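You operate a simulated robot arm through the tools that you are given. There is no shell and no other tool.

The job below is to be done with a simulated robot arm. You get a single attempt, and the scene is never put back.

## Task
Switch the site box's main off and prove the BUS point dead.
Fine: try the orange tester on the LIVE point before and after; put it back. Set down upright: orange tester.

The check looks at the end state, three seconds after you hand in, the way a careful person would. Anything else that was tipped, shoved, dropped, spilled or broken makes it a failure.

## Robot
A 7-joint arm with a two-finger parallel gripper, fixed in place. Base frame: the origin is at the foot of the arm, x ahead of it, y to its left, z up. Lengths are in mm, angles in rad, forces in N, time in s.
Its first joint turns from -2.304 to 2.304 rad. Payload 3.91 kg.
The tool frame sits at the grasp point between the pads (the TCP): z along the fingers, y along the line on which they close. The tips reach 30 mm beyond it. The gripper opens to 110 mm. The fingers are 20 mm wide and 10 mm thick; the gripper's body (48 by 112 mm) begins 55 mm behind the TCP.
Orientation is that of the tool frame in the base frame, as [roll, pitch, yaw] about the fixed x, y, z axes, in that order (R = Rz(yaw) Ry(pitch) Rx(roll)). With the fingers straight down and closing along the base's y, the tool's x points along the base's -x, its y along +y and its z along -z.

## Interface
- The arm moves only by the tool servo_tool. Its arguments are lists of equal length, an entry for each row: "slide": the shift along the tool's x, y, z in cm, a list of three; "rot": the turn, a rotation vector about the tool's x, y, z in degrees, a list of three; "hand": the closure in counts, from 0 (fully open) to 255 (shut). In form: {"slide": [[tx, ty, tz], ...], "rot": [[rx, ry, rz], ...], "hand": [hand, ...]}. A call has 1 to 20 rows; each row shifts and turns the commanded pose from where the row before left it, along the tool's axes as they then stand. A row lasts 0.2 s, in which the tool goes at most 50 mm and 0.15 rad; a call with a longer step from one row to the next is refused whole, and so is a gripper value outside its range. A pose out of reach is approached as far as the arm can. The call stops where the force on the tool passes 40 N (or 10 N more than at its start, if that is more) or the arm is blocked; 0.2 s more then pass. Each finger travels about 108 mm/s and halts on what it meets, pressing with about 33 N; the grip force reading is that of the motor and also rises with nothing between the fingers. The clock runs only during rows and for 0.2 s after the last one: add rows that do not move to give the fingers time. It gives the time, the measured TCP pose, the force on the tool (base axes), the opening and the grip force at its end, in the units of the frame above (readings bear some noise), with the torque about the TCP (base axes, N m) and any sound that the robot's microphone picked up, and new pictures: "pictures" is both (left out), scene, wrist or none.
- Cameras (640 x 400 px; columns grow to the right, rows downward): "scene" is fixed at [51.3, -499.5, 1736.6]; the picture's right is [0.74, -0.67, 0.00], its down [-0.33, -0.37, -0.87] and it looks along [0.58, 0.64, -0.50] (base axes); focal length 371 px, centre (320, 200). "wrist" rides on the gripper at [72, 17, -103] in the tool frame; the picture's right is [-0.23, 0.97, 0.00], its down [-0.76, -0.18, -0.62] and it looks along [-0.61, -0.14, 0.78] (tool axes); focal length 222 px, centre (320, 200). There is no depth. A picture from a camera that has moved, and an enlarged one, comes with that camera's place and axes in the base frame and with its lens.
- close_up(camera, box): a new picture of the part [left, top, right, bottom] of that camera's present view, enlarged. The clock stands still meanwhile.
- finish_job(): hands the job in; it is judged then, once.

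Nothing tells you positions but the pictures and the camera data. Unless the task says otherwise, let go and move clear before handing in.

The tools are called after "Emit:" by a JSON object that holds its "name" and its "arguments". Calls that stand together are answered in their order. servo_tool: Moves the arm, as the interface text tells. Its arguments: {"type":"object","properties":{"slide":{"type":"array","items":{"type":"array","items":{"type":"number"}}},"rot":{"type":"array","items":{"type":"array","items":{"type":"number"}}},"hand":{"type":"array","items":{"type":"number"}},"pictures":{"type":"string","enum":["both","scene","wrist","none"]}},"required":["slide","rot","hand"]} The other tools are called the same way: close_up (camera, box) takes an enlarged picture of a part of a camera's view; finish_job () hands the job in.

At the start:

```text
clock: 0.0
ee_pos: [438.7, 254.5, 1370.6]
tool_rot: [3.141, 0.0, -3.141]
force: [-0.5, 0.4, 0.2]
torque: [-0.03, 0.01, -0.01]
grip_width: 109.9
finger_force: 0.0
```

scene: 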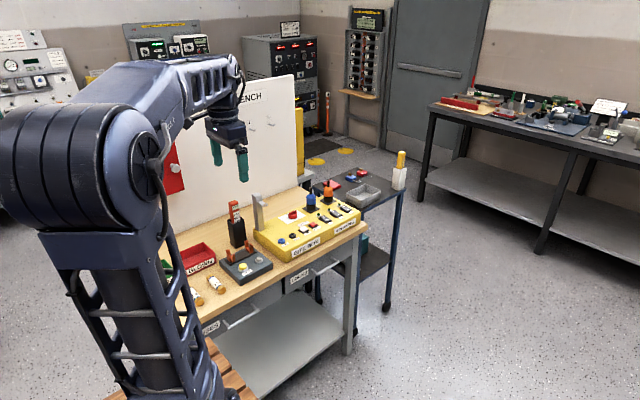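
wrist: 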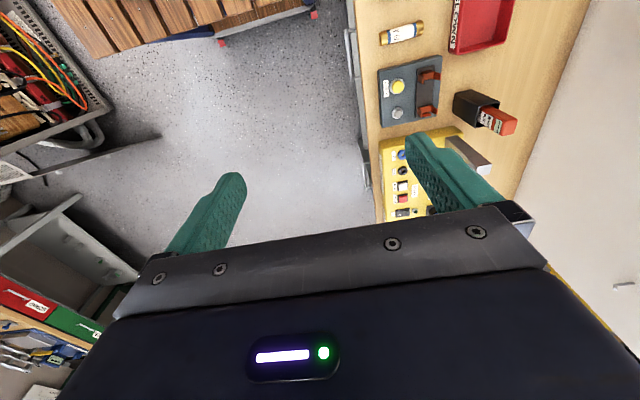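

I see a bench with a yellow site box, an orange tester standing in a dark holder, a grey pad with buttons, and fuses. I'll enlarge the views to identify the parts first.

Emit:
{"name": "close_up", "arguments": {"camera": "scene", "box": [240, 160, 380, 270]}}

Emit:
{"name": "close_up", "arguments": {"camera": "scene", "box": [150, 180, 290, 300]}}

Emit:
{"name": "close_up", "arguments": {"camera": "wrist", "box": [350, 0, 540, 220]}}

```text
3.64 times, centred on (310, 215) of scene
camera zoom: at [51.3, -499.5, 1736.6], right [0.74, -0.67, 0.0], down [-0.33, -0.37, -0.87], along [0.58, 0.64, -0.5], focal length 1350 px, centre (356, 146)
```

zoom: 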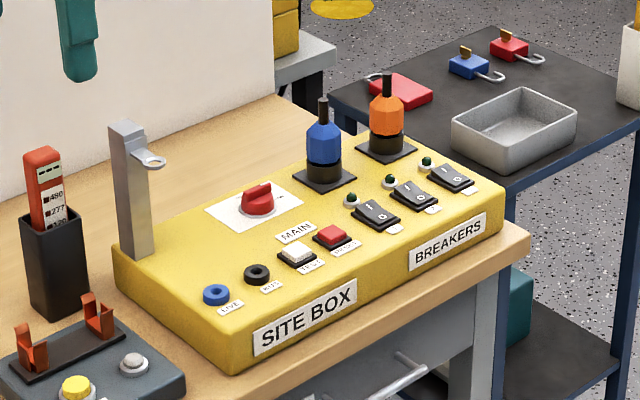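

```text
3.33 times, centred on (220, 240) of scene
camera zoom: at [51.3, -499.5, 1736.6], right [0.74, -0.67, 0.0], down [-0.33, -0.37, -0.87], along [0.58, 0.64, -0.5], focal length 1237 px, centre (653, 67)
```

zoom: 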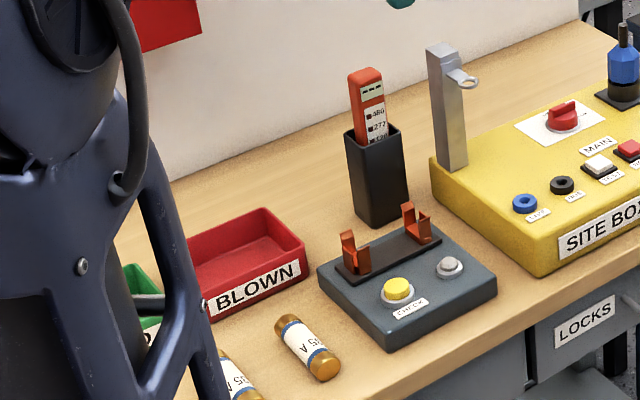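

```text
1.82 times, centred on (445, 110) of wrist
camera zoom: at [366.2, 270.3, 1474.3], right [0.23, 0.97, 0.0], down [0.76, -0.18, 0.62], along [0.61, -0.14, -0.78], focal length 404 px, centre (93, 364)
```

zoom: 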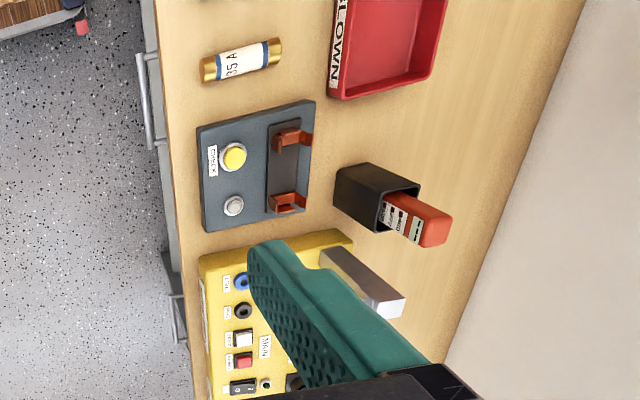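

The orange tester stands in a black holder at roughly (625, 615), and the site box runs along x from about 700 to 1085 at y 390–625. I'll move the arm up over the bench, staying high, to get a closer view of the box with the wrist camera.

Emit:
{"name": "servo_tool", "arguments": {"slide": [[-1.8, 2.0, 1.5], [-1.8, 2.0, 1.5], [-1.8, 2.0, 1.5], [-1.8, 2.0, 1.5], [-1.8, 2.0, 1.5], [-1.8, 2.0, 1.5], [-1.8, 2.0, 1.5], [-1.8, 2.0, 1.5], [-1.8, 2.0, 1.5], [-1.8, 2.0, 1.5]], "rot": [[0, 0, 0], [0, 0, 0], [0, 0, 0], [0, 0, 0], [0, 0, 0], [0, 0, 0], [0, 0, 0], [0, 0, 0], [0, 0, 0], [0, 0, 0]], "hand": [0, 0, 0, 0, 0, 0, 0, 0, 0, 0]}}

```text
clock: 2.2
ee_pos: [620.0, 455.1, 1222.0]
tool_rot: [3.14, 0.0, -3.141]
force: [-0.6, -0.5, -0.1]
torque: [0.02, 0.01, 0.03]
grip_width: 109.8
finger_force: 0.0
camera wrist: at [546.1, 470.2, 1325.6], right [0.23, 0.97, 0.0], down [0.76, -0.18, 0.62], along [0.61, -0.14, -0.78], focal length 222 px, centre (320, 200)
```

scene: 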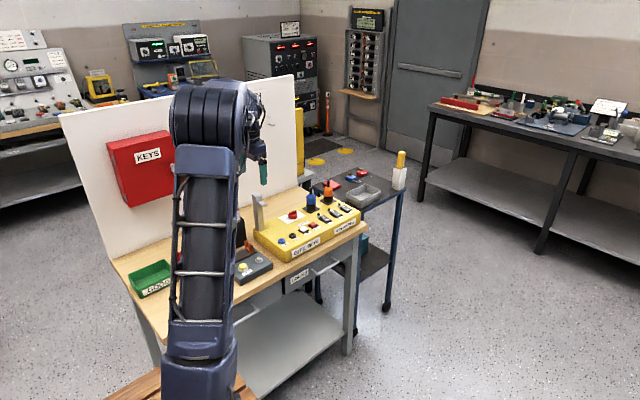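
wrist: 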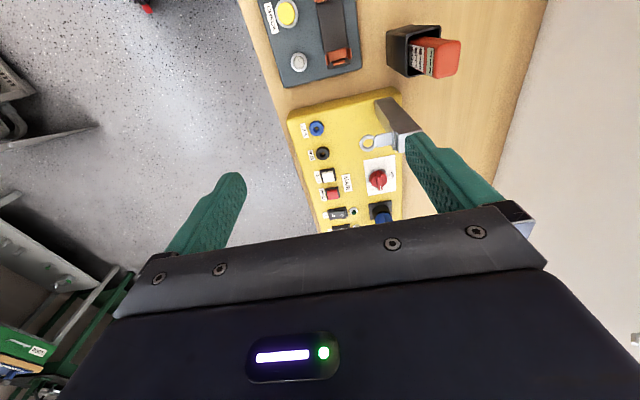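

Emit:
{"name": "close_up", "arguments": {"camera": "wrist", "box": [280, 80, 440, 240]}}

Emit:
{"name": "close_up", "arguments": {"camera": "scene", "box": [245, 180, 315, 260]}}

Emit:
{"name": "close_up", "arguments": {"camera": "wrist", "box": [370, 0, 500, 110]}}

```text
2.50 times, centred on (360, 160) of wrist
camera zoom: at [546.1, 470.2, 1325.6], right [0.23, 0.97, 0.0], down [0.76, -0.18, 0.62], along [0.61, -0.14, -0.78], focal length 555 px, centre (220, 300)
```

zoom: 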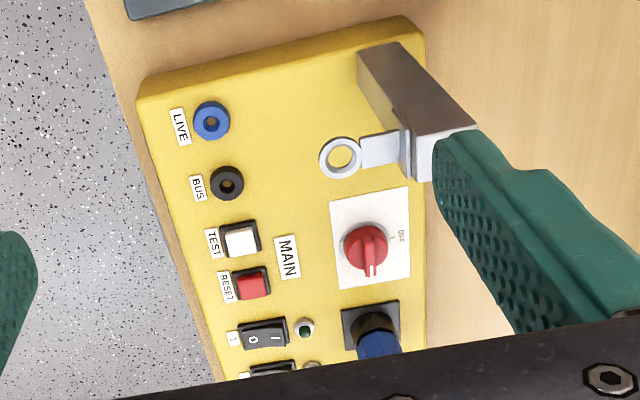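

```text
5.00 times, centred on (280, 220) of scene
camera zoom: at [51.3, -499.5, 1736.6], right [0.74, -0.67, 0.0], down [-0.33, -0.37, -0.87], along [0.58, 0.64, -0.5], focal length 1856 px, centre (520, 100)
```

zoom: 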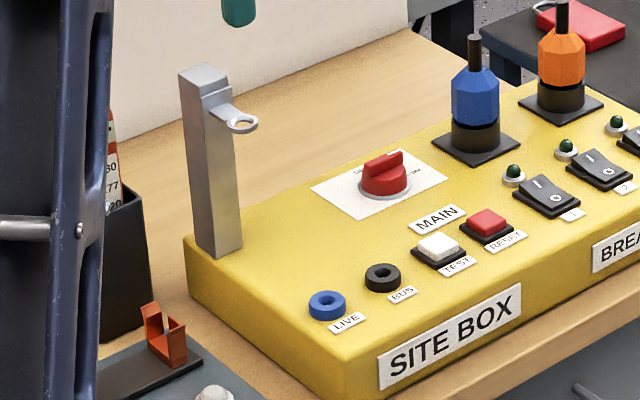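

```text
3.64 times, centred on (435, 55) of wrist
camera zoom: at [546.1, 470.2, 1325.6], right [0.23, 0.97, 0.0], down [0.76, -0.18, 0.62], along [0.61, -0.14, -0.78], focal length 808 px, centre (-98, 727)
```

zoom: 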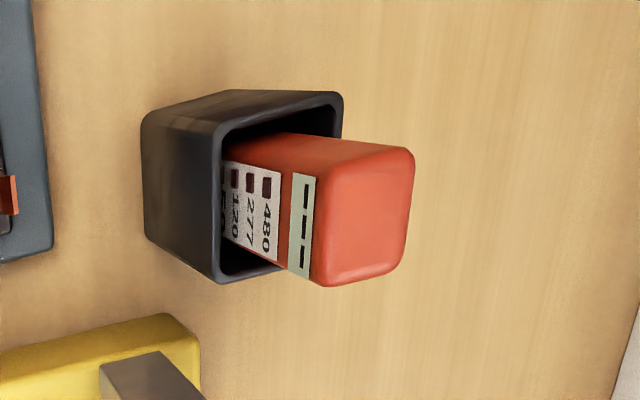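

The MAIN knob is red, on a white plate marked ON/OFF, with a post and ring just behind it. I'll zoom in further to read the plate.

Emit:
{"name": "close_up", "arguments": {"camera": "wrist", "box": [355, 150, 405, 205]}}

Emit:
{"name": "close_up", "arguments": {"camera": "scene", "box": [280, 205, 310, 228]}}

Emit:
{"name": "close_up", "arguments": {"camera": "wrist", "box": [295, 85, 415, 175]}}

```text
7.27 times, centred on (380, 178) of wrist
camera zoom: at [546.1, 470.2, 1325.6], right [0.23, 0.97, 0.0], down [0.76, -0.18, 0.62], along [0.61, -0.14, -0.78], focal length 1615 px, centre (-116, 364)
```

zoom: 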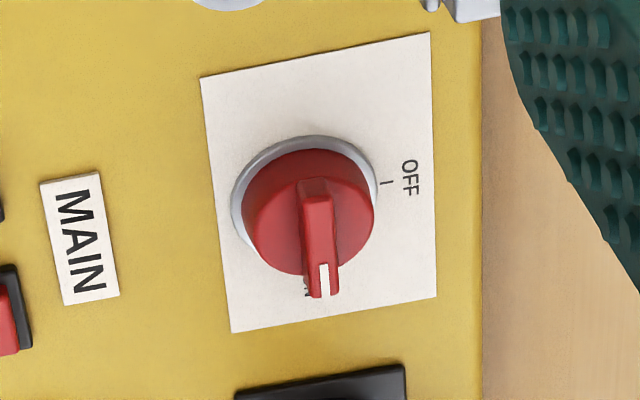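

```text
16.00 times, centred on (295, 216) of scene
camera zoom: at [51.3, -499.5, 1736.6], right [0.74, -0.67, 0.0], down [-0.33, -0.37, -0.87], along [0.58, 0.64, -0.5], focal length 5939 px, centre (720, -64)
```

zoom: 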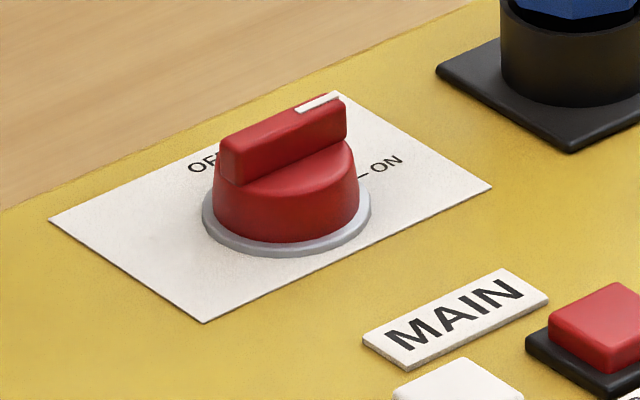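

```text
4.44 times, centred on (355, 130) of wrist
camera zoom: at [546.1, 470.2, 1325.6], right [0.23, 0.97, 0.0], down [0.76, -0.18, 0.62], along [0.61, -0.14, -0.78], focal length 987 px, centre (164, 511)
```

zoom: 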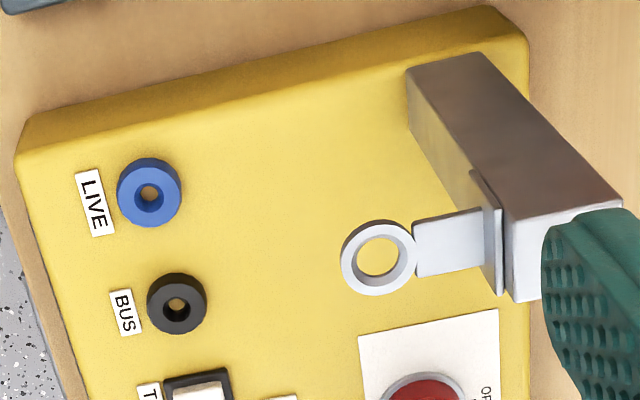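

The MAIN pointer is at ON (+x) and OFF is toward +y, so it needs a quarter turn counter-clockwise seen from above. By triangulation the knob is near (836, 533, 932), LIVE near (699, 429, 911) and BUS near (752, 430, 911). I'll go above the knob and check reach.

Emit:
{"name": "servo_tool", "arguments": {"slide": [[-3.6, 1.3, 1.6], [-3.6, 1.3, 1.6], [-3.6, 1.3, 1.6], [-3.6, 1.3, 1.6], [-3.6, 1.3, 1.6], [-3.6, 1.3, 1.6], [0, 0, 2.2], [0, 0, 2.2], [0, 0, 0]], "rot": [[0, 0, 0], [0, 0, 0], [0, 0, 0], [0, 0, 0], [0, 0, 0], [0, 0, 0], [0, 0, 0], [0, 0, 0], [0, 0, 0]], "hand": [0, 60, 120, 120, 120, 120, 120, 120, 120]}}

```text
clock: 4.2
ee_pos: [835.0, 534.0, 1078.7]
tool_rot: [-3.14, 0.0, 3.141]
force: [0.4, 0.5, -0.3]
torque: [0.01, 0.0, -0.03]
grip_width: 58.1
finger_force: 0.0
camera wrist: at [761.6, 549.2, 1184.0], right [0.23, 0.97, 0.0], down [0.76, -0.18, 0.62], along [0.61, -0.14, -0.78], focal length 222 px, centre (320, 200)
```

scene: 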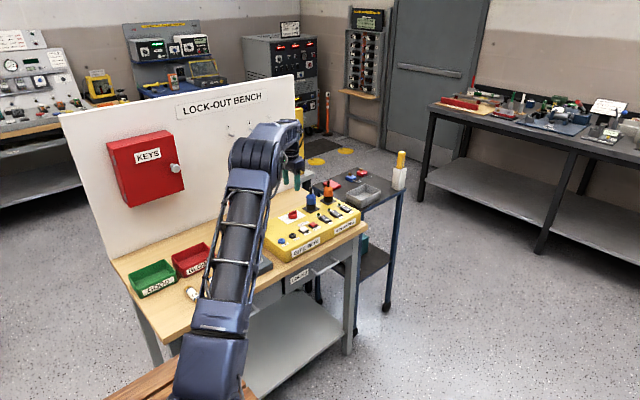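
wrist: 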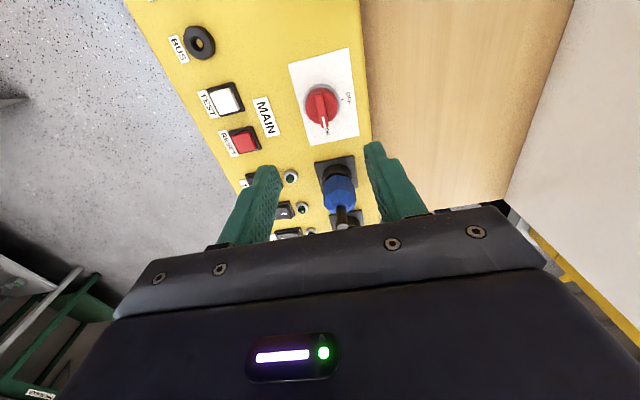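

Emit:
{"name": "close_up", "arguments": {"camera": "wrist", "box": [270, 30, 400, 240]}}

Emit:
{"name": "close_up", "arguments": {"camera": "wrist", "box": [285, 70, 365, 150]}}

Emit:
{"name": "close_up", "arguments": {"camera": "scene", "box": [265, 170, 345, 235]}}

```text
1.90 times, centred on (335, 135) of wrist
camera zoom: at [761.6, 549.2, 1184.0], right [0.23, 0.97, 0.0], down [0.76, -0.18, 0.62], along [0.61, -0.14, -0.78], focal length 423 px, centre (291, 324)
```

zoom: 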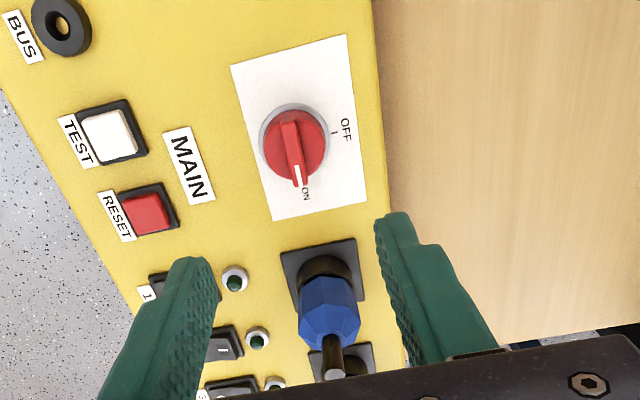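

```text
5.00 times, centred on (325, 110) of wrist
camera zoom: at [761.6, 549.2, 1184.0], right [0.23, 0.97, 0.0], down [0.76, -0.18, 0.62], along [0.61, -0.14, -0.78], focal length 1111 px, centre (295, 650)
```

zoom: 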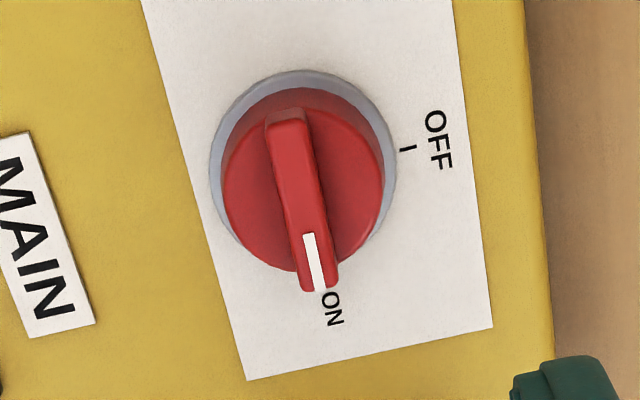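

```text
6.15 times, centred on (305, 202) of scene
camera zoom: at [51.3, -499.5, 1736.6], right [0.74, -0.67, 0.0], down [-0.33, -0.37, -0.87], along [0.58, 0.64, -0.5], focal length 2284 px, centre (412, 185)
```

zoom: 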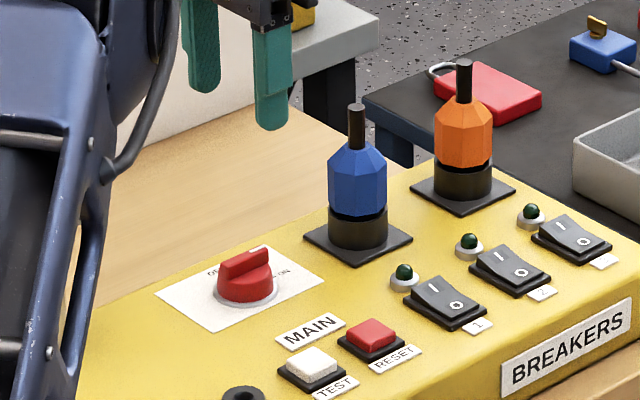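

The arm reaches over the knob with the tool straight down. The blade top is about (837, 534, 929), and the blue plug beside it is at x≈937, so the turned gripper clears it. I'll lower to z≈1000 and try the quarter turn in free air first.

Emit:
{"name": "servo_tool", "arguments": {"slide": [[-0.2, 0, 2.6], [0, 0, 2.6], [0, 0, 2.6], [0, 0, 0], [0, 0, 0], [0, 0, 0], [0, 0, 0], [0, 0, 0], [0, 0, 0], [0, 0, 0], [0, 0, 0], [0, 0, 0], [0, 0, 0], [0, 0, 0], [0, 0, 0], [0, 0, 0]], "rot": [[0, 0, 0], [0, 0, 0], [0, 0, 0], [0, 0, -7.5], [0, 0, -7.5], [0, 0, -7.5], [0, 0, -7.5], [0, 0, -7.5], [0, 0, -7.5], [0, 0, -7.5], [0, 0, -7.5], [0, 0, -7.5], [0, 0, -7.5], [0, 0, -7.5], [0, 0, -7.5], [0, 0, 0]], "hand": [120, 120, 120, 120, 120, 120, 120, 120, 120, 120, 120, 120, 120, 120, 120, 120]}}

```text
clock: 7.6
ee_pos: [837.8, 532.7, 1001.9]
tool_rot: [-3.141, -0.001, -1.567]
force: [-0.2, -0.3, 0.9]
torque: [0.0, -0.02, 0.0]
grip_width: 58.1
finger_force: 0.0
camera wrist: at [820.3, 458.8, 1105.9], right [-0.97, 0.23, 0.0], down [0.18, 0.76, 0.62], along [0.14, 0.61, -0.78], focal length 222 px, centre (320, 200)
```

scene: 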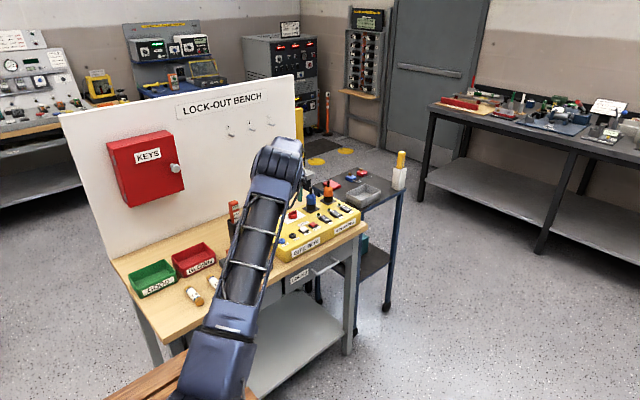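
wrist: 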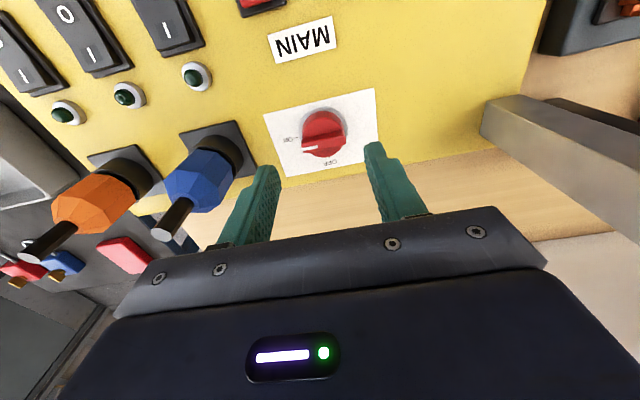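

Emit:
{"name": "close_up", "arguments": {"camera": "wrist", "box": [250, 80, 400, 190]}}

```text
3.64 times, centred on (325, 135) of wrist
camera zoom: at [820.3, 458.8, 1105.9], right [-0.97, 0.23, 0.0], down [0.18, 0.76, 0.62], along [0.14, 0.61, -0.78], focal length 808 px, centre (302, 436)
```

zoom: 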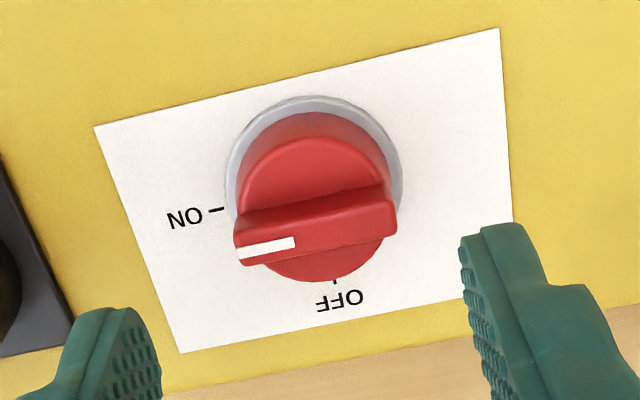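

The free-air quarter turn works. Refining with this view, the blade centre is about (834, 534) with its top near z 935. I'll turn back, centre on it and come down to just above it with the fingers either side.

Emit:
{"name": "servo_tool", "arguments": {"slide": [[0, 0, 0], [0, 0, 0], [0, 0, 0], [0, 0, 0], [0, 0, 0], [0, 0, 0], [0, 0, 0], [0, 0, 0], [0, 0, 0], [0, 0, 0], [0, 0, 0], [0, 0, 0], [0.3, 0.1, 1.2], [0, 0, 1.2], [0, 0, 0]], "rot": [[0, 0, 7.5], [0, 0, 7.5], [0, 0, 7.5], [0, 0, 7.5], [0, 0, 7.5], [0, 0, 7.5], [0, 0, 7.5], [0, 0, 7.5], [0, 0, 7.5], [0, 0, 7.5], [0, 0, 7.5], [0, 0, 7.5], [0, 0, 0], [0, 0, 0], [0, 0, 0]], "hand": [120, 120, 120, 120, 120, 120, 120, 120, 120, 120, 120, 120, 130, 140, 140]}}

Emit:
{"name": "close_up", "arguments": {"camera": "wrist", "box": [250, 60, 400, 180]}}

Emit:
{"name": "close_up", "arguments": {"camera": "scene", "box": [270, 180, 330, 230]}}

```text
clock: 10.8
ee_pos: [834.8, 533.0, 978.9]
tool_rot: [3.141, 0.0, -3.14]
force: [0.3, 0.1, 0.5]
torque: [0.01, -0.01, 0.0]
grip_width: 49.4
finger_force: 0.1
camera wrist: at [762.1, 549.4, 1082.0], right [0.23, 0.97, 0.0], down [0.76, -0.18, 0.62], along [0.61, -0.14, -0.78], focal length 222 px, centre (320, 200)
```

scene: 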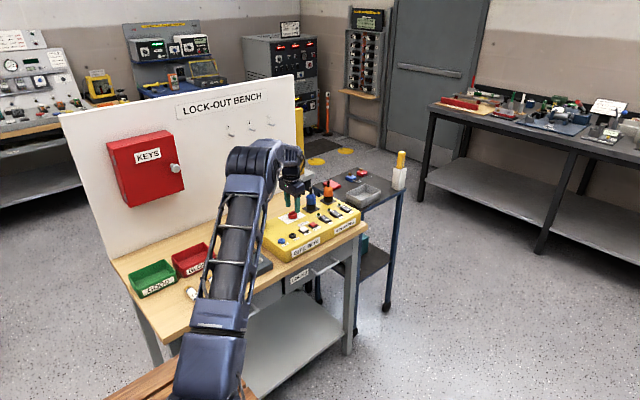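
wrist: 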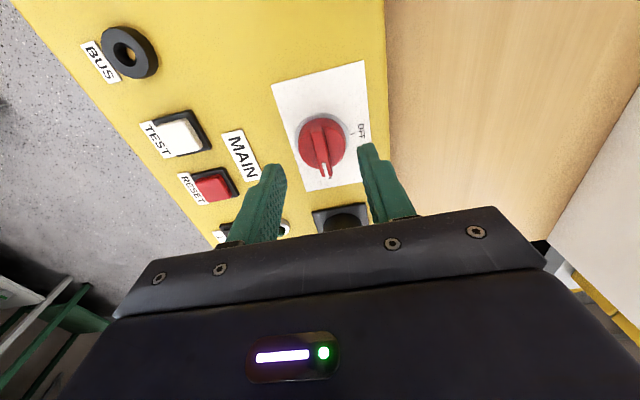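

```text
3.33 times, centred on (325, 120) of wrist
camera zoom: at [762.1, 549.4, 1082.0], right [0.23, 0.97, 0.0], down [0.76, -0.18, 0.62], along [0.61, -0.14, -0.78], focal length 740 px, centre (303, 467)
```

zoom: 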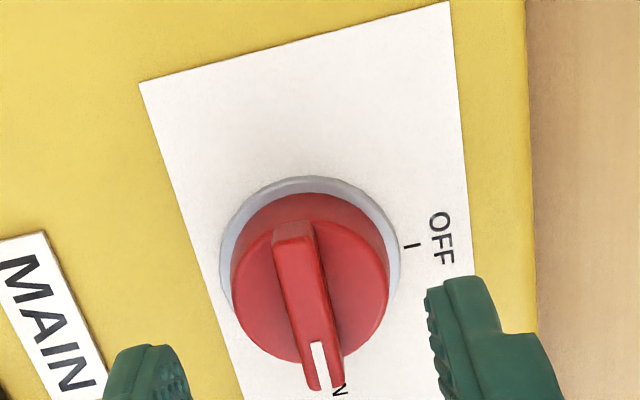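

```text
8.00 times, centred on (300, 205) of scene
camera zoom: at [51.3, -499.5, 1736.6], right [0.74, -0.67, 0.0], down [-0.33, -0.37, -0.87], along [0.58, 0.64, -0.5], focal length 2970 px, centre (480, 160)
```

zoom: 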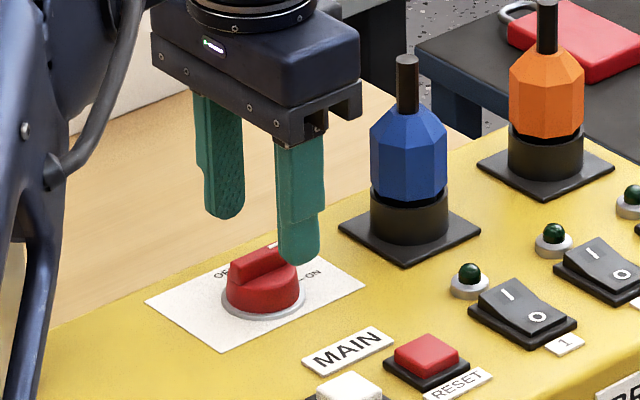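

The blade top reads consistently at (835, 534, 934). I'll lower so the tips sit beside the blade, about 3 mm above the dial, then close on it.

Emit:
{"name": "servo_tool", "arguments": {"slide": [[0, 0.05, 0.9], [0, 0.05, 0.8], [0, 0, 0.8], [0, 0, 0], [0, 0, 0], [0, 0, 0], [0, 0, 0]], "rot": [[0, 0, 0], [0, 0, 0], [0, 0, 0], [0, 0, 0], [0, 0, 0], [0, 0, 0], [0, 0, 0]], "hand": [140, 140, 140, 140, 200, 230, 240]}}

Emit:
{"name": "close_up", "arguments": {"camera": "wrist", "box": [250, 60, 400, 200]}}

Emit:
{"name": "close_up", "arguments": {"camera": "scene", "box": [270, 180, 330, 230]}}

```text
clock: 12.4
ee_pos: [833.0, 534.6, 953.1]
tool_rot: [-3.142, -0.001, -3.141]
force: [3.2, 7.9, 0.4]
torque: [0.28, -0.12, -0.02]
grip_width: 35.7
finger_force: 44.8
camera wrist: at [760.8, 550.7, 1056.9], right [0.23, 0.97, 0.0], down [0.76, -0.18, 0.62], along [0.61, -0.14, -0.78], focal length 222 px, centre (320, 200)
```

scene: 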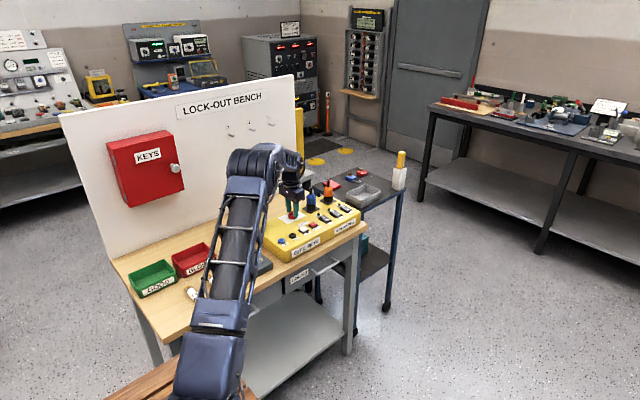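
wrist: 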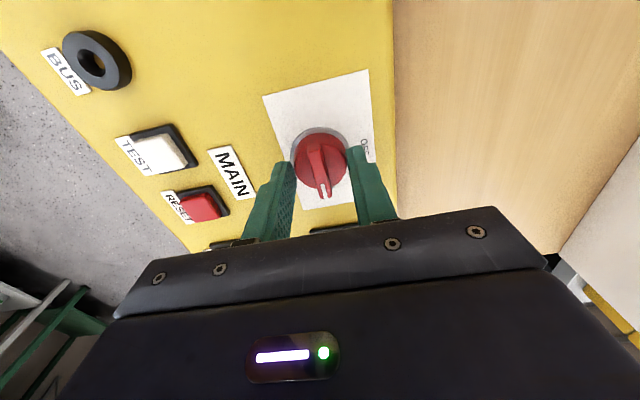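

```text
2.86 times, centred on (325, 130) of wrist
camera zoom: at [760.8, 550.7, 1056.9], right [0.23, 0.97, 0.0], down [0.76, -0.18, 0.62], along [0.61, -0.14, -0.78], focal length 635 px, centre (306, 400)
```

zoom: 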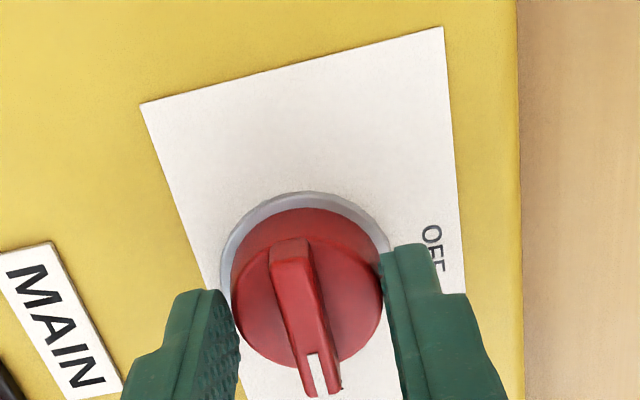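

```text
8.00 times, centred on (300, 205) of scene
camera zoom: at [51.3, -499.5, 1736.6], right [0.74, -0.67, 0.0], down [-0.33, -0.37, -0.87], along [0.58, 0.64, -0.5], focal length 2970 px, centre (480, 160)
```

zoom: 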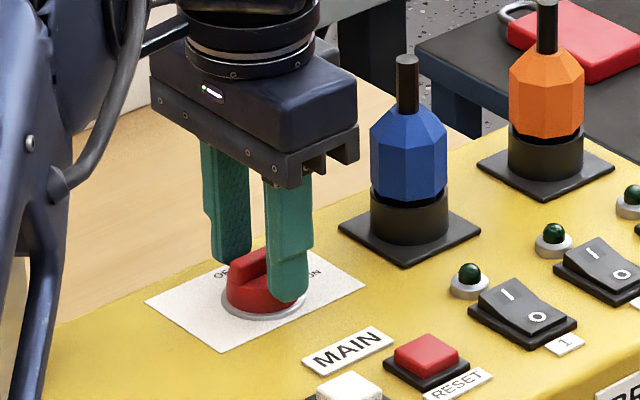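

The fingers closed on the round dial (36 mm) rather than the blade, so the dial top is slightly higher than I judged. I'll open, rise 5 mm and close again on the blade.

Emit:
{"name": "servo_tool", "arguments": {"slide": [[0, 0, 0], [0, 0, 0], [0, 0, -0.5], [0, 0, 0], [0, 0, 0], [0, 0, 0], [0, 0, 0]], "rot": [[0, 0, 0], [0, 0, 0], [0, 0, 0], [0, 0, 0], [0, 0, 0], [0, 0, 0], [0, 0, 0]], "hand": [140, 140, 140, 140, 200, 245, 245]}}

Emit:
{"name": "close_up", "arguments": {"camera": "wrist", "box": [250, 60, 400, 200]}}

Emit:
{"name": "close_up", "arguments": {"camera": "scene", "box": [270, 180, 330, 230]}}

```text
clock: 14.0
ee_pos: [833.9, 534.7, 959.0]
tool_rot: [-3.141, -0.001, 3.141]
force: [4.4, 9.9, -0.1]
torque: [0.23, -0.35, 0.01]
grip_width: 8.8
finger_force: 44.9
camera wrist: at [761.3, 550.7, 1062.2], right [0.23, 0.97, 0.0], down [0.76, -0.18, 0.62], along [0.61, -0.14, -0.78], focal length 222 px, centre (320, 200)
```

scene: 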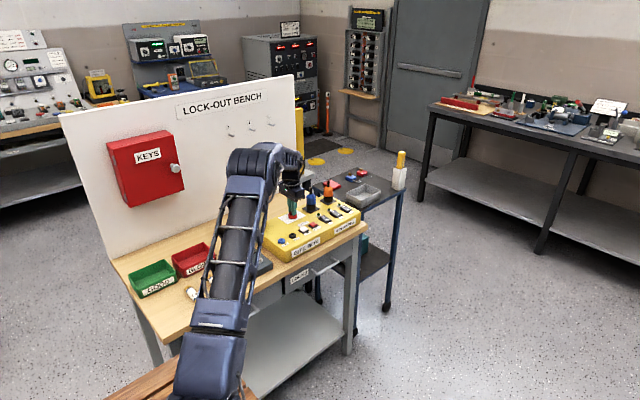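
wrist: 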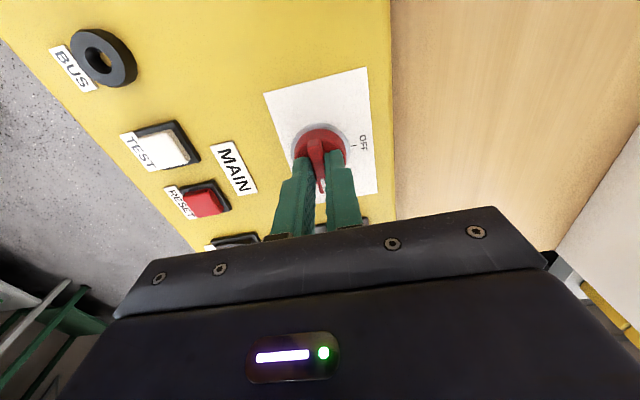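

```text
2.86 times, centred on (325, 130) of wrist
camera zoom: at [761.3, 550.7, 1062.2], right [0.23, 0.97, 0.0], down [0.76, -0.18, 0.62], along [0.61, -0.14, -0.78], focal length 635 px, centre (306, 400)
```

zoom: 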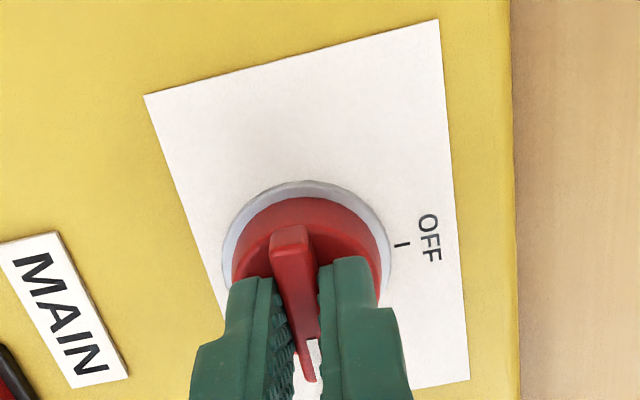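

```text
8.00 times, centred on (300, 205) of scene
camera zoom: at [51.3, -499.5, 1736.6], right [0.74, -0.67, 0.0], down [-0.33, -0.37, -0.87], along [0.58, 0.64, -0.5], focal length 2970 px, centre (480, 160)
```

zoom: 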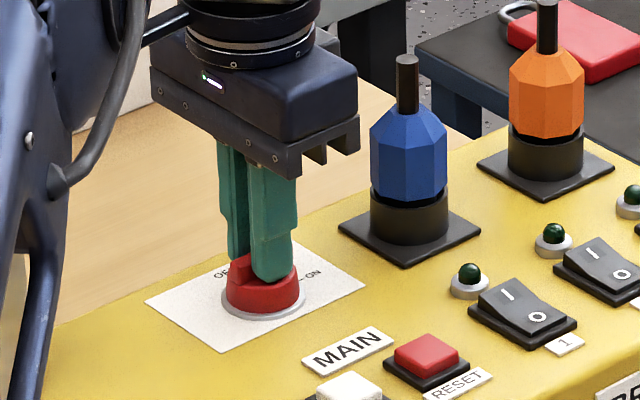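

The blade is gripped (8.8 mm wide). I'll ease 1 mm toward +y to relieve the side force and turn a quarter turn counter-clockwise.

Emit:
{"name": "servo_tool", "arguments": {"slide": [[0, 0.1, 0], [0, 0, 0], [0, 0, 0], [0, 0, 0], [0, 0, 0], [0, 0, 0], [0, 0, 0], [0, 0, 0], [0, 0, 0], [0, 0, 0], [0, 0, 0], [0, 0, 0], [0, 0, 0], [0, 0, 0], [0, 0, 0]], "rot": [[0, 0, 0], [0, 0, -7.5], [0, 0, -7.5], [0, 0, -7.5], [0, 0, -7.5], [0, 0, -7.5], [0, 0, -7.5], [0, 0, -7.5], [0, 0, -7.5], [0, 0, -7.5], [0, 0, -7.5], [0, 0, -7.5], [0, 0, -7.5], [0, 0, 0], [0, 0, 0]], "hand": [245, 245, 245, 245, 245, 245, 245, 245, 245, 245, 245, 245, 245, 245, 245]}}

Emit:
{"name": "close_up", "arguments": {"camera": "wrist", "box": [250, 60, 400, 200]}}

Emit:
{"name": "close_up", "arguments": {"camera": "scene", "box": [270, 180, 330, 230]}}

```text
clock: 17.2
ee_pos: [834.5, 534.1, 958.4]
tool_rot: [3.14, 0.001, -1.571]
force: [22.6, -16.4, 2.6]
torque: [0.21, -0.55, -0.01]
grip_width: 9.1
finger_force: 44.7
camera wrist: at [817.7, 460.7, 1062.2], right [-0.97, 0.23, 0.0], down [0.18, 0.76, 0.62], along [0.14, 0.61, -0.78], focal length 222 px, centre (320, 200)
```

scene: 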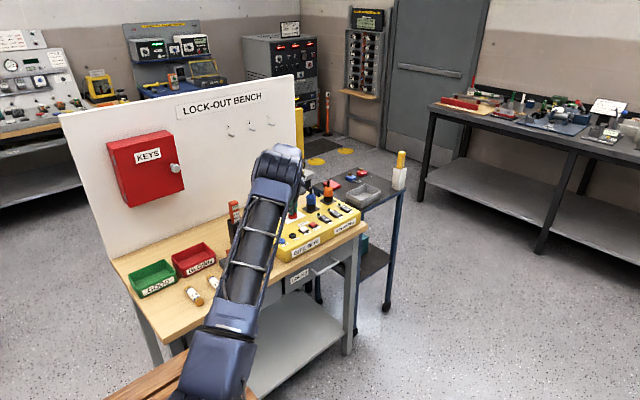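
wrist: 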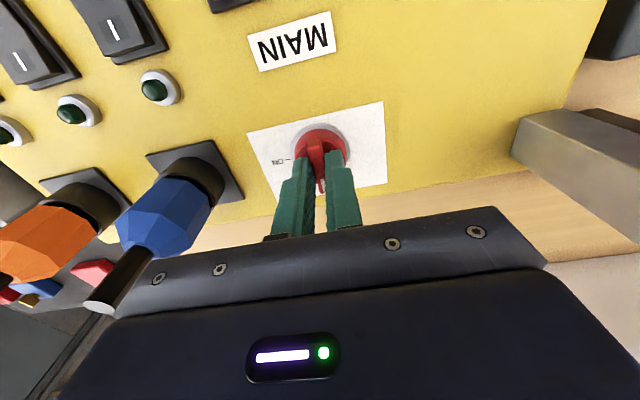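

```text
2.86 times, centred on (325, 130) of wrist
camera zoom: at [817.7, 460.7, 1062.2], right [-0.97, 0.23, 0.0], down [0.18, 0.76, 0.62], along [0.14, 0.61, -0.78], focal length 635 px, centre (306, 400)
```

zoom: 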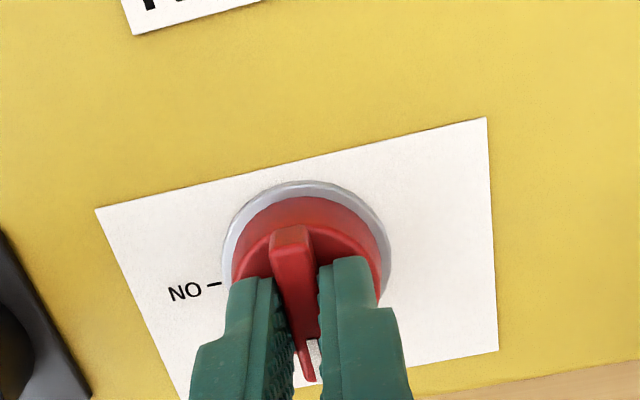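

```text
8.00 times, centred on (300, 205) of scene
camera zoom: at [51.3, -499.5, 1736.6], right [0.74, -0.67, 0.0], down [-0.33, -0.37, -0.87], along [0.58, 0.64, -0.5], focal length 2970 px, centre (480, 160)
```

zoom: 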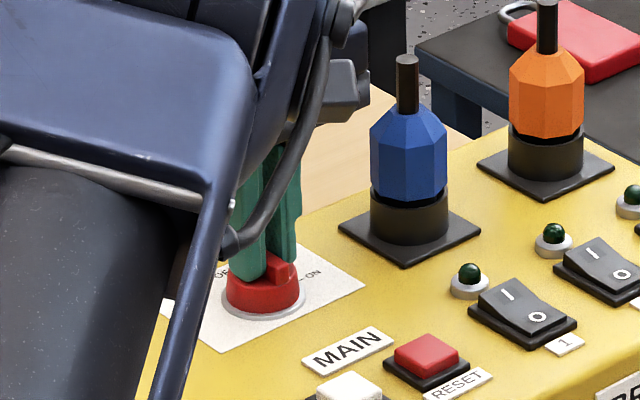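

The blade has followed the gripper to OFF. I'll release, rise and check that it stays there.

Emit:
{"name": "servo_tool", "arguments": {"slide": [[0, 0, 0], [0, 0, 0], [0, 0, -2.0], [0, 0, -3.0], [0, 0, -3.0], [0, 0, 0]], "rot": [[0, 0, 0], [0, 0, 0], [0, 0, 0], [0, 0, 0], [0, 0, 0], [0, 0, 0]], "hand": [150, 140, 140, 140, 140, 140]}}

Emit:
{"name": "close_up", "arguments": {"camera": "wrist", "box": [270, 70, 380, 180]}}

Emit:
{"name": "close_up", "arguments": {"camera": "scene", "box": [270, 180, 330, 230]}}

```text
clock: 18.6
ee_pos: [833.5, 535.0, 1037.6]
tool_rot: [3.141, 0.001, -1.571]
force: [-0.2, 0.4, 0.0]
torque: [0.0, 0.02, 0.0]
grip_width: 49.8
finger_force: 0.1
camera wrist: at [816.6, 461.2, 1141.7], right [-0.97, 0.23, 0.0], down [0.18, 0.76, 0.62], along [0.14, 0.61, -0.78], focal length 222 px, centre (320, 200)
```

scene: 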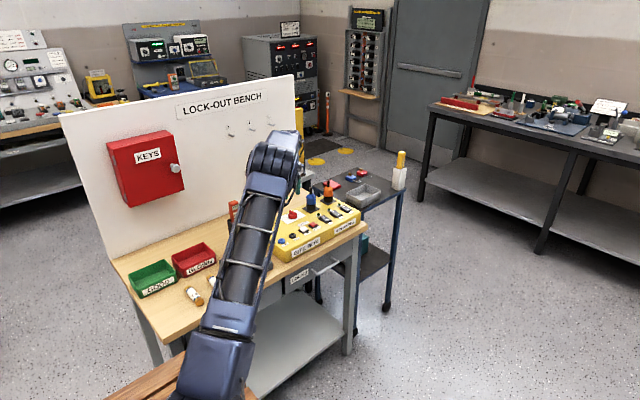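
wrist: 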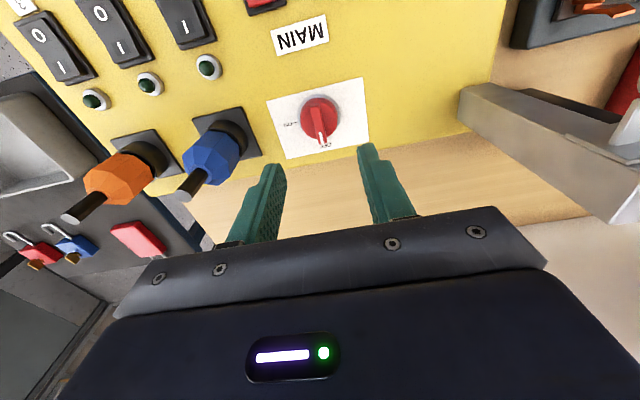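

```text
3.64 times, centred on (325, 125) of wrist
camera zoom: at [816.6, 461.2, 1141.7], right [-0.97, 0.23, 0.0], down [0.18, 0.76, 0.62], along [0.14, 0.61, -0.78], focal length 808 px, centre (302, 473)
```

zoom: 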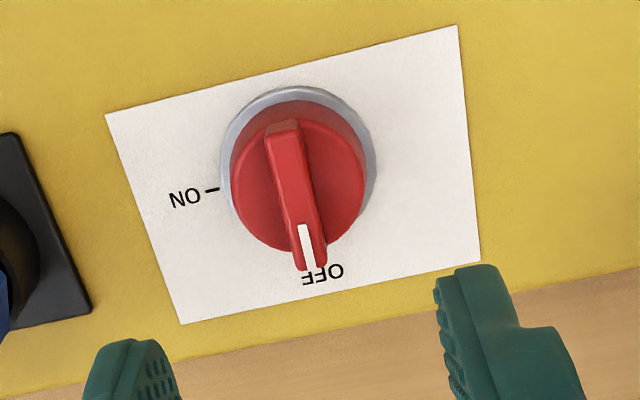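

```text
8.00 times, centred on (300, 205) of scene
camera zoom: at [51.3, -499.5, 1736.6], right [0.74, -0.67, 0.0], down [-0.33, -0.37, -0.87], along [0.58, 0.64, -0.5], focal length 2970 px, centre (480, 160)
```

zoom: 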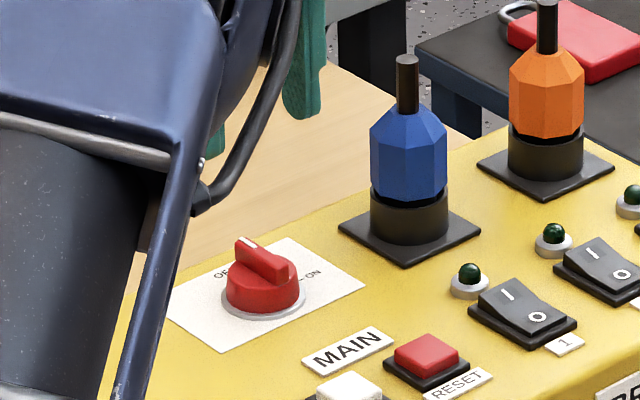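

MAIN is firmly at OFF. Next I'll go up, turn the wrist back and move over toward the orange tester to inspect it from above.

Emit:
{"name": "servo_tool", "arguments": {"slide": [[0, 0, -4.0], [0, 0, -4.0], [0, 0, -4.0], [0, 0, -4.0], [0, 0, 0], [0, 0, 0], [0, 0, 0], [0, 0, 0], [0, 0, 0], [0, 0, 0], [0, 0, 0], [0, 0, 0], [3.8, 1.3, 0], [3.8, 1.3, 0], [3.8, 1.3, 0], [3.8, 1.3, 0], [3.8, 1.3, 0], [3.8, 1.3, 0], [0, 0, 0]], "rot": [[0, 0, 7.5], [0, 0, 7.5], [0, 0, 7.5], [0, 0, 7.5], [0, 0, 7.5], [0, 0, 7.5], [0, 0, 7.5], [0, 0, 7.5], [0, 0, 7.5], [0, 0, 7.5], [0, 0, 7.5], [0, 0, 7.5], [0, 0, 0], [0, 0, 0], [0, 0, 0], [0, 0, 0], [0, 0, 0], [0, 0, 0], [0, 0, 0]], "hand": [140, 140, 140, 140, 140, 140, 140, 140, 140, 140, 140, 140, 100, 100, 60, 60, 60, 60, 60]}}

Emit:
{"name": "close_up", "arguments": {"camera": "wrist", "box": [220, 0, 460, 200]}}

Emit:
{"name": "close_up", "arguments": {"camera": "scene", "box": [210, 180, 310, 270]}}

```text
clock: 22.6
ee_pos: [605.9, 612.0, 1197.4]
tool_rot: [3.141, -0.001, 3.141]
force: [-0.3, 0.4, 1.0]
torque: [0.04, 0.01, 0.01]
grip_width: 84.2
finger_force: 0.0
camera wrist: at [532.0, 628.0, 1301.8], right [0.23, 0.97, 0.0], down [0.76, -0.18, 0.62], along [0.61, -0.14, -0.78], focal length 222 px, centre (320, 200)
```

scene: 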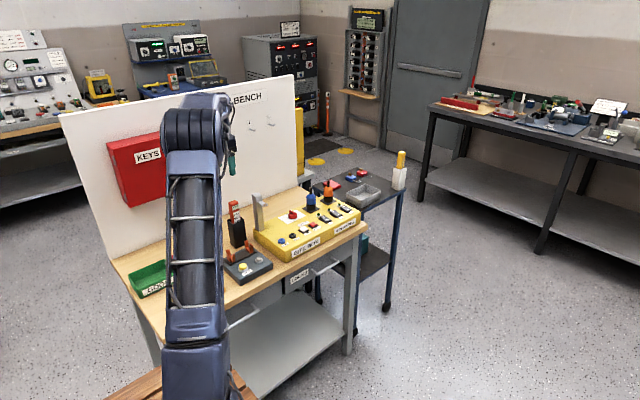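
wrist: 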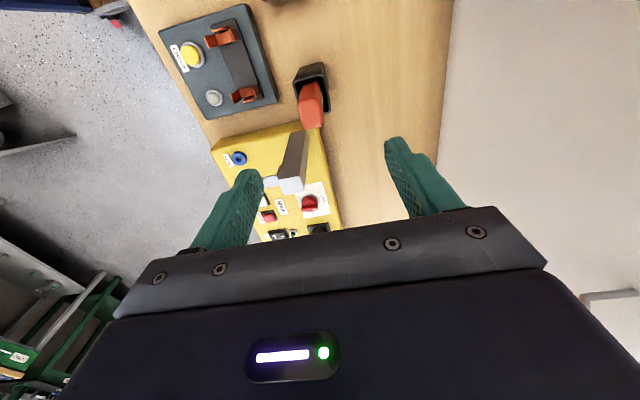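

```text
2.00 times, centred on (340, 100) of wrist
camera zoom: at [532.0, 628.0, 1301.8], right [0.23, 0.97, 0.0], down [0.76, -0.18, 0.62], along [0.61, -0.14, -0.78], focal length 444 px, centre (280, 400)
```

zoom: 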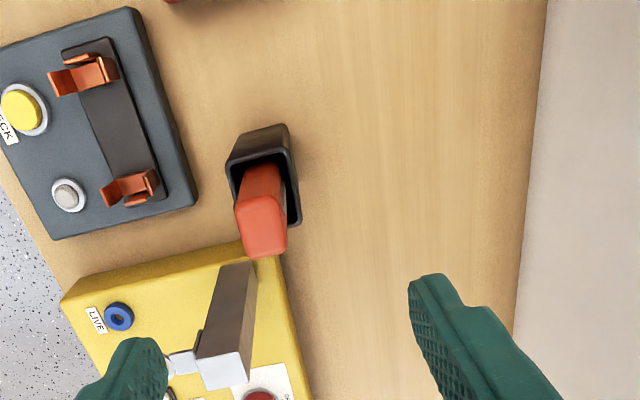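

```text
4.44 times, centred on (260, 225) of scene
camera zoom: at [51.3, -499.5, 1736.6], right [0.74, -0.67, 0.0], down [-0.33, -0.37, -0.87], along [0.58, 0.64, -0.5], focal length 1650 px, centre (587, 89)
```

zoom: 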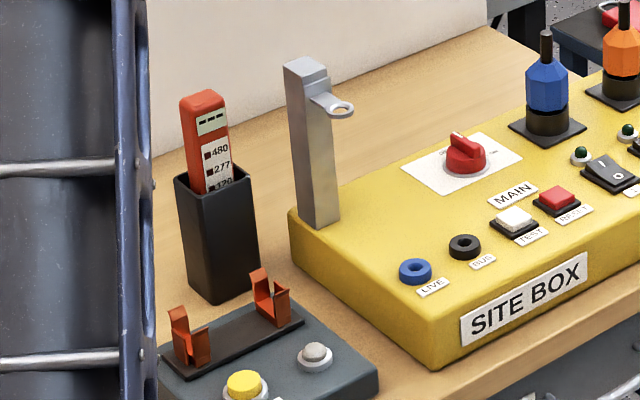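

Emit:
{"name": "close_up", "arguments": {"camera": "wrist", "box": [280, 50, 345, 135]}}

Emit:
{"name": "close_up", "arguments": {"camera": "scene", "box": [222, 195, 262, 255]}}

```text
4.71 times, centred on (312, 92) of wrist
camera zoom: at [532.0, 628.0, 1301.8], right [0.23, 0.97, 0.0], down [0.76, -0.18, 0.62], along [0.61, -0.14, -0.78], focal length 1045 px, centre (355, 706)
```

zoom: 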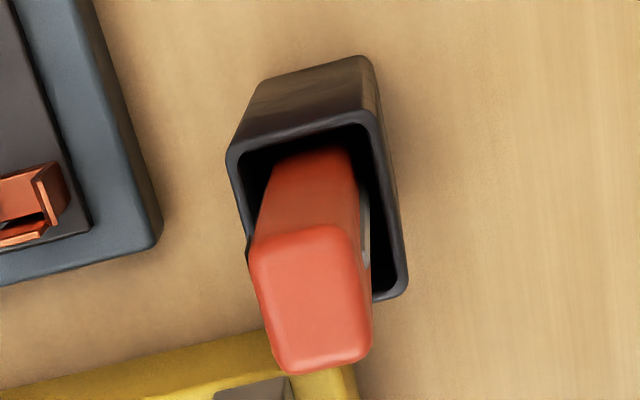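

```text
6.67 times, centred on (242, 225) of scene
camera zoom: at [51.3, -499.5, 1736.6], right [0.74, -0.67, 0.0], down [-0.33, -0.37, -0.87], along [0.58, 0.64, -0.5], focal length 2475 px, centre (840, 33)
```

zoom: 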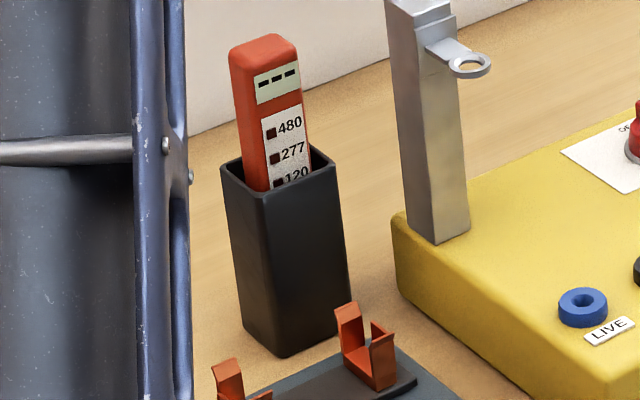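

The tester's top is at about (611, 600, 1039), 32 mm along x by 24 mm along y, turned about −5°, and its display face looks toward −y. If I grip it across its 32 mm width with the wrist camera on the −y side, I should see the display. I'll turn the wrist and line up above it.

Emit:
{"name": "servo_tool", "arguments": {"slide": [[-0.25, -0.6, 1.4], [-0.25, -0.6, 1.4], [0, 0, 1.4], [0, 0, 0], [0, 0, 0], [0, 0, 0], [0, 0, 0], [0, 0, 0], [0, 0, 0], [0, 0, 0], [0, 0, 0], [0, 0, 0], [0, 0, 0]], "rot": [[0, 0, 0], [0, 0, -7.1], [0, 0, -7.1], [0, 0, -7.1], [0, 0, -7.1], [0, 0, -7.1], [0, 0, -7.1], [0, 0, -7.1], [0, 0, -7.1], [0, 0, -7.1], [0, 0, -7.1], [0, 0, -7.1], [0, 0, -7.3]], "hand": [60, 60, 60, 60, 60, 60, 60, 60, 60, 60, 60, 60, 60]}}

Emit:
{"name": "close_up", "arguments": {"camera": "wrist", "box": [250, 50, 400, 200]}}

Emit:
{"name": "close_up", "arguments": {"camera": "scene", "box": [200, 160, 290, 260]}}

```text
clock: 25.4
ee_pos: [612.1, 600.9, 1156.9]
tool_rot: [-3.141, -0.001, -1.649]
force: [-0.3, -1.1, -0.3]
torque: [-0.01, -0.01, 0.0]
grip_width: 84.0
finger_force: 0.1
camera wrist: at [588.1, 529.4, 1260.1], right [-0.95, 0.3, 0.0], down [0.24, 0.75, 0.62], along [0.19, 0.59, -0.78], focal length 222 px, centre (320, 200)
```

scene: 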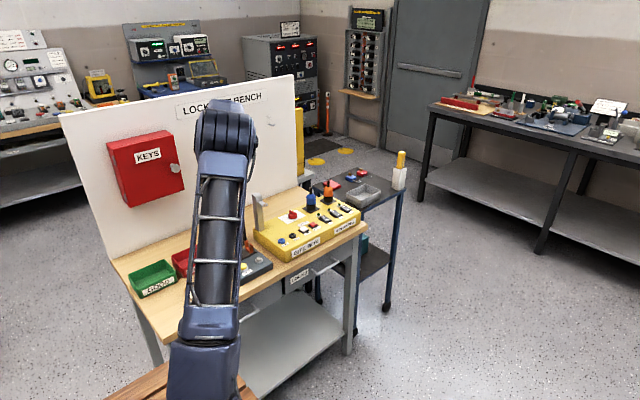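
wrist: 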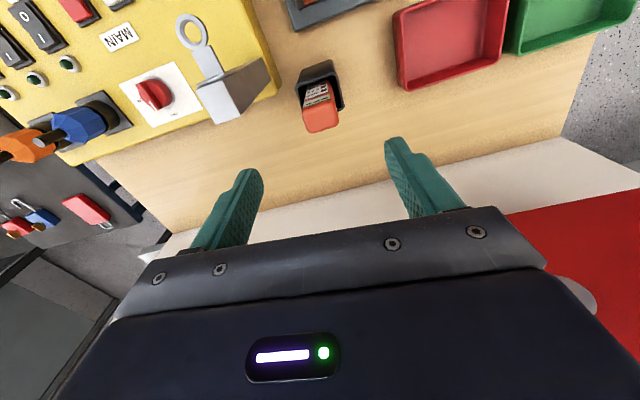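

```text
2.67 times, centred on (325, 125) of wrist
camera zoom: at [588.1, 529.4, 1260.1], right [-0.95, 0.3, 0.0], down [0.24, 0.75, 0.62], along [0.19, 0.59, -0.78], focal length 592 px, centre (307, 400)
```

zoom: 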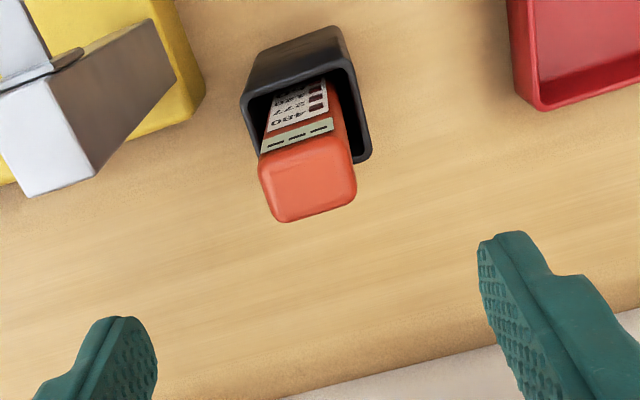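

```text
4.00 times, centred on (245, 210) of scene
camera zoom: at [51.3, -499.5, 1736.6], right [0.74, -0.67, 0.0], down [-0.33, -0.37, -0.87], along [0.58, 0.64, -0.5], focal length 1485 px, centre (620, 160)
```

zoom: 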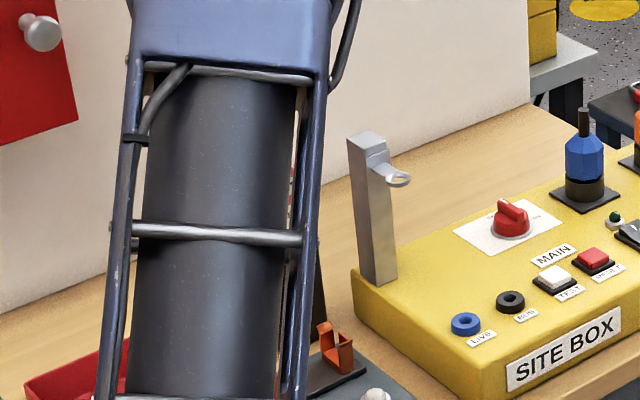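

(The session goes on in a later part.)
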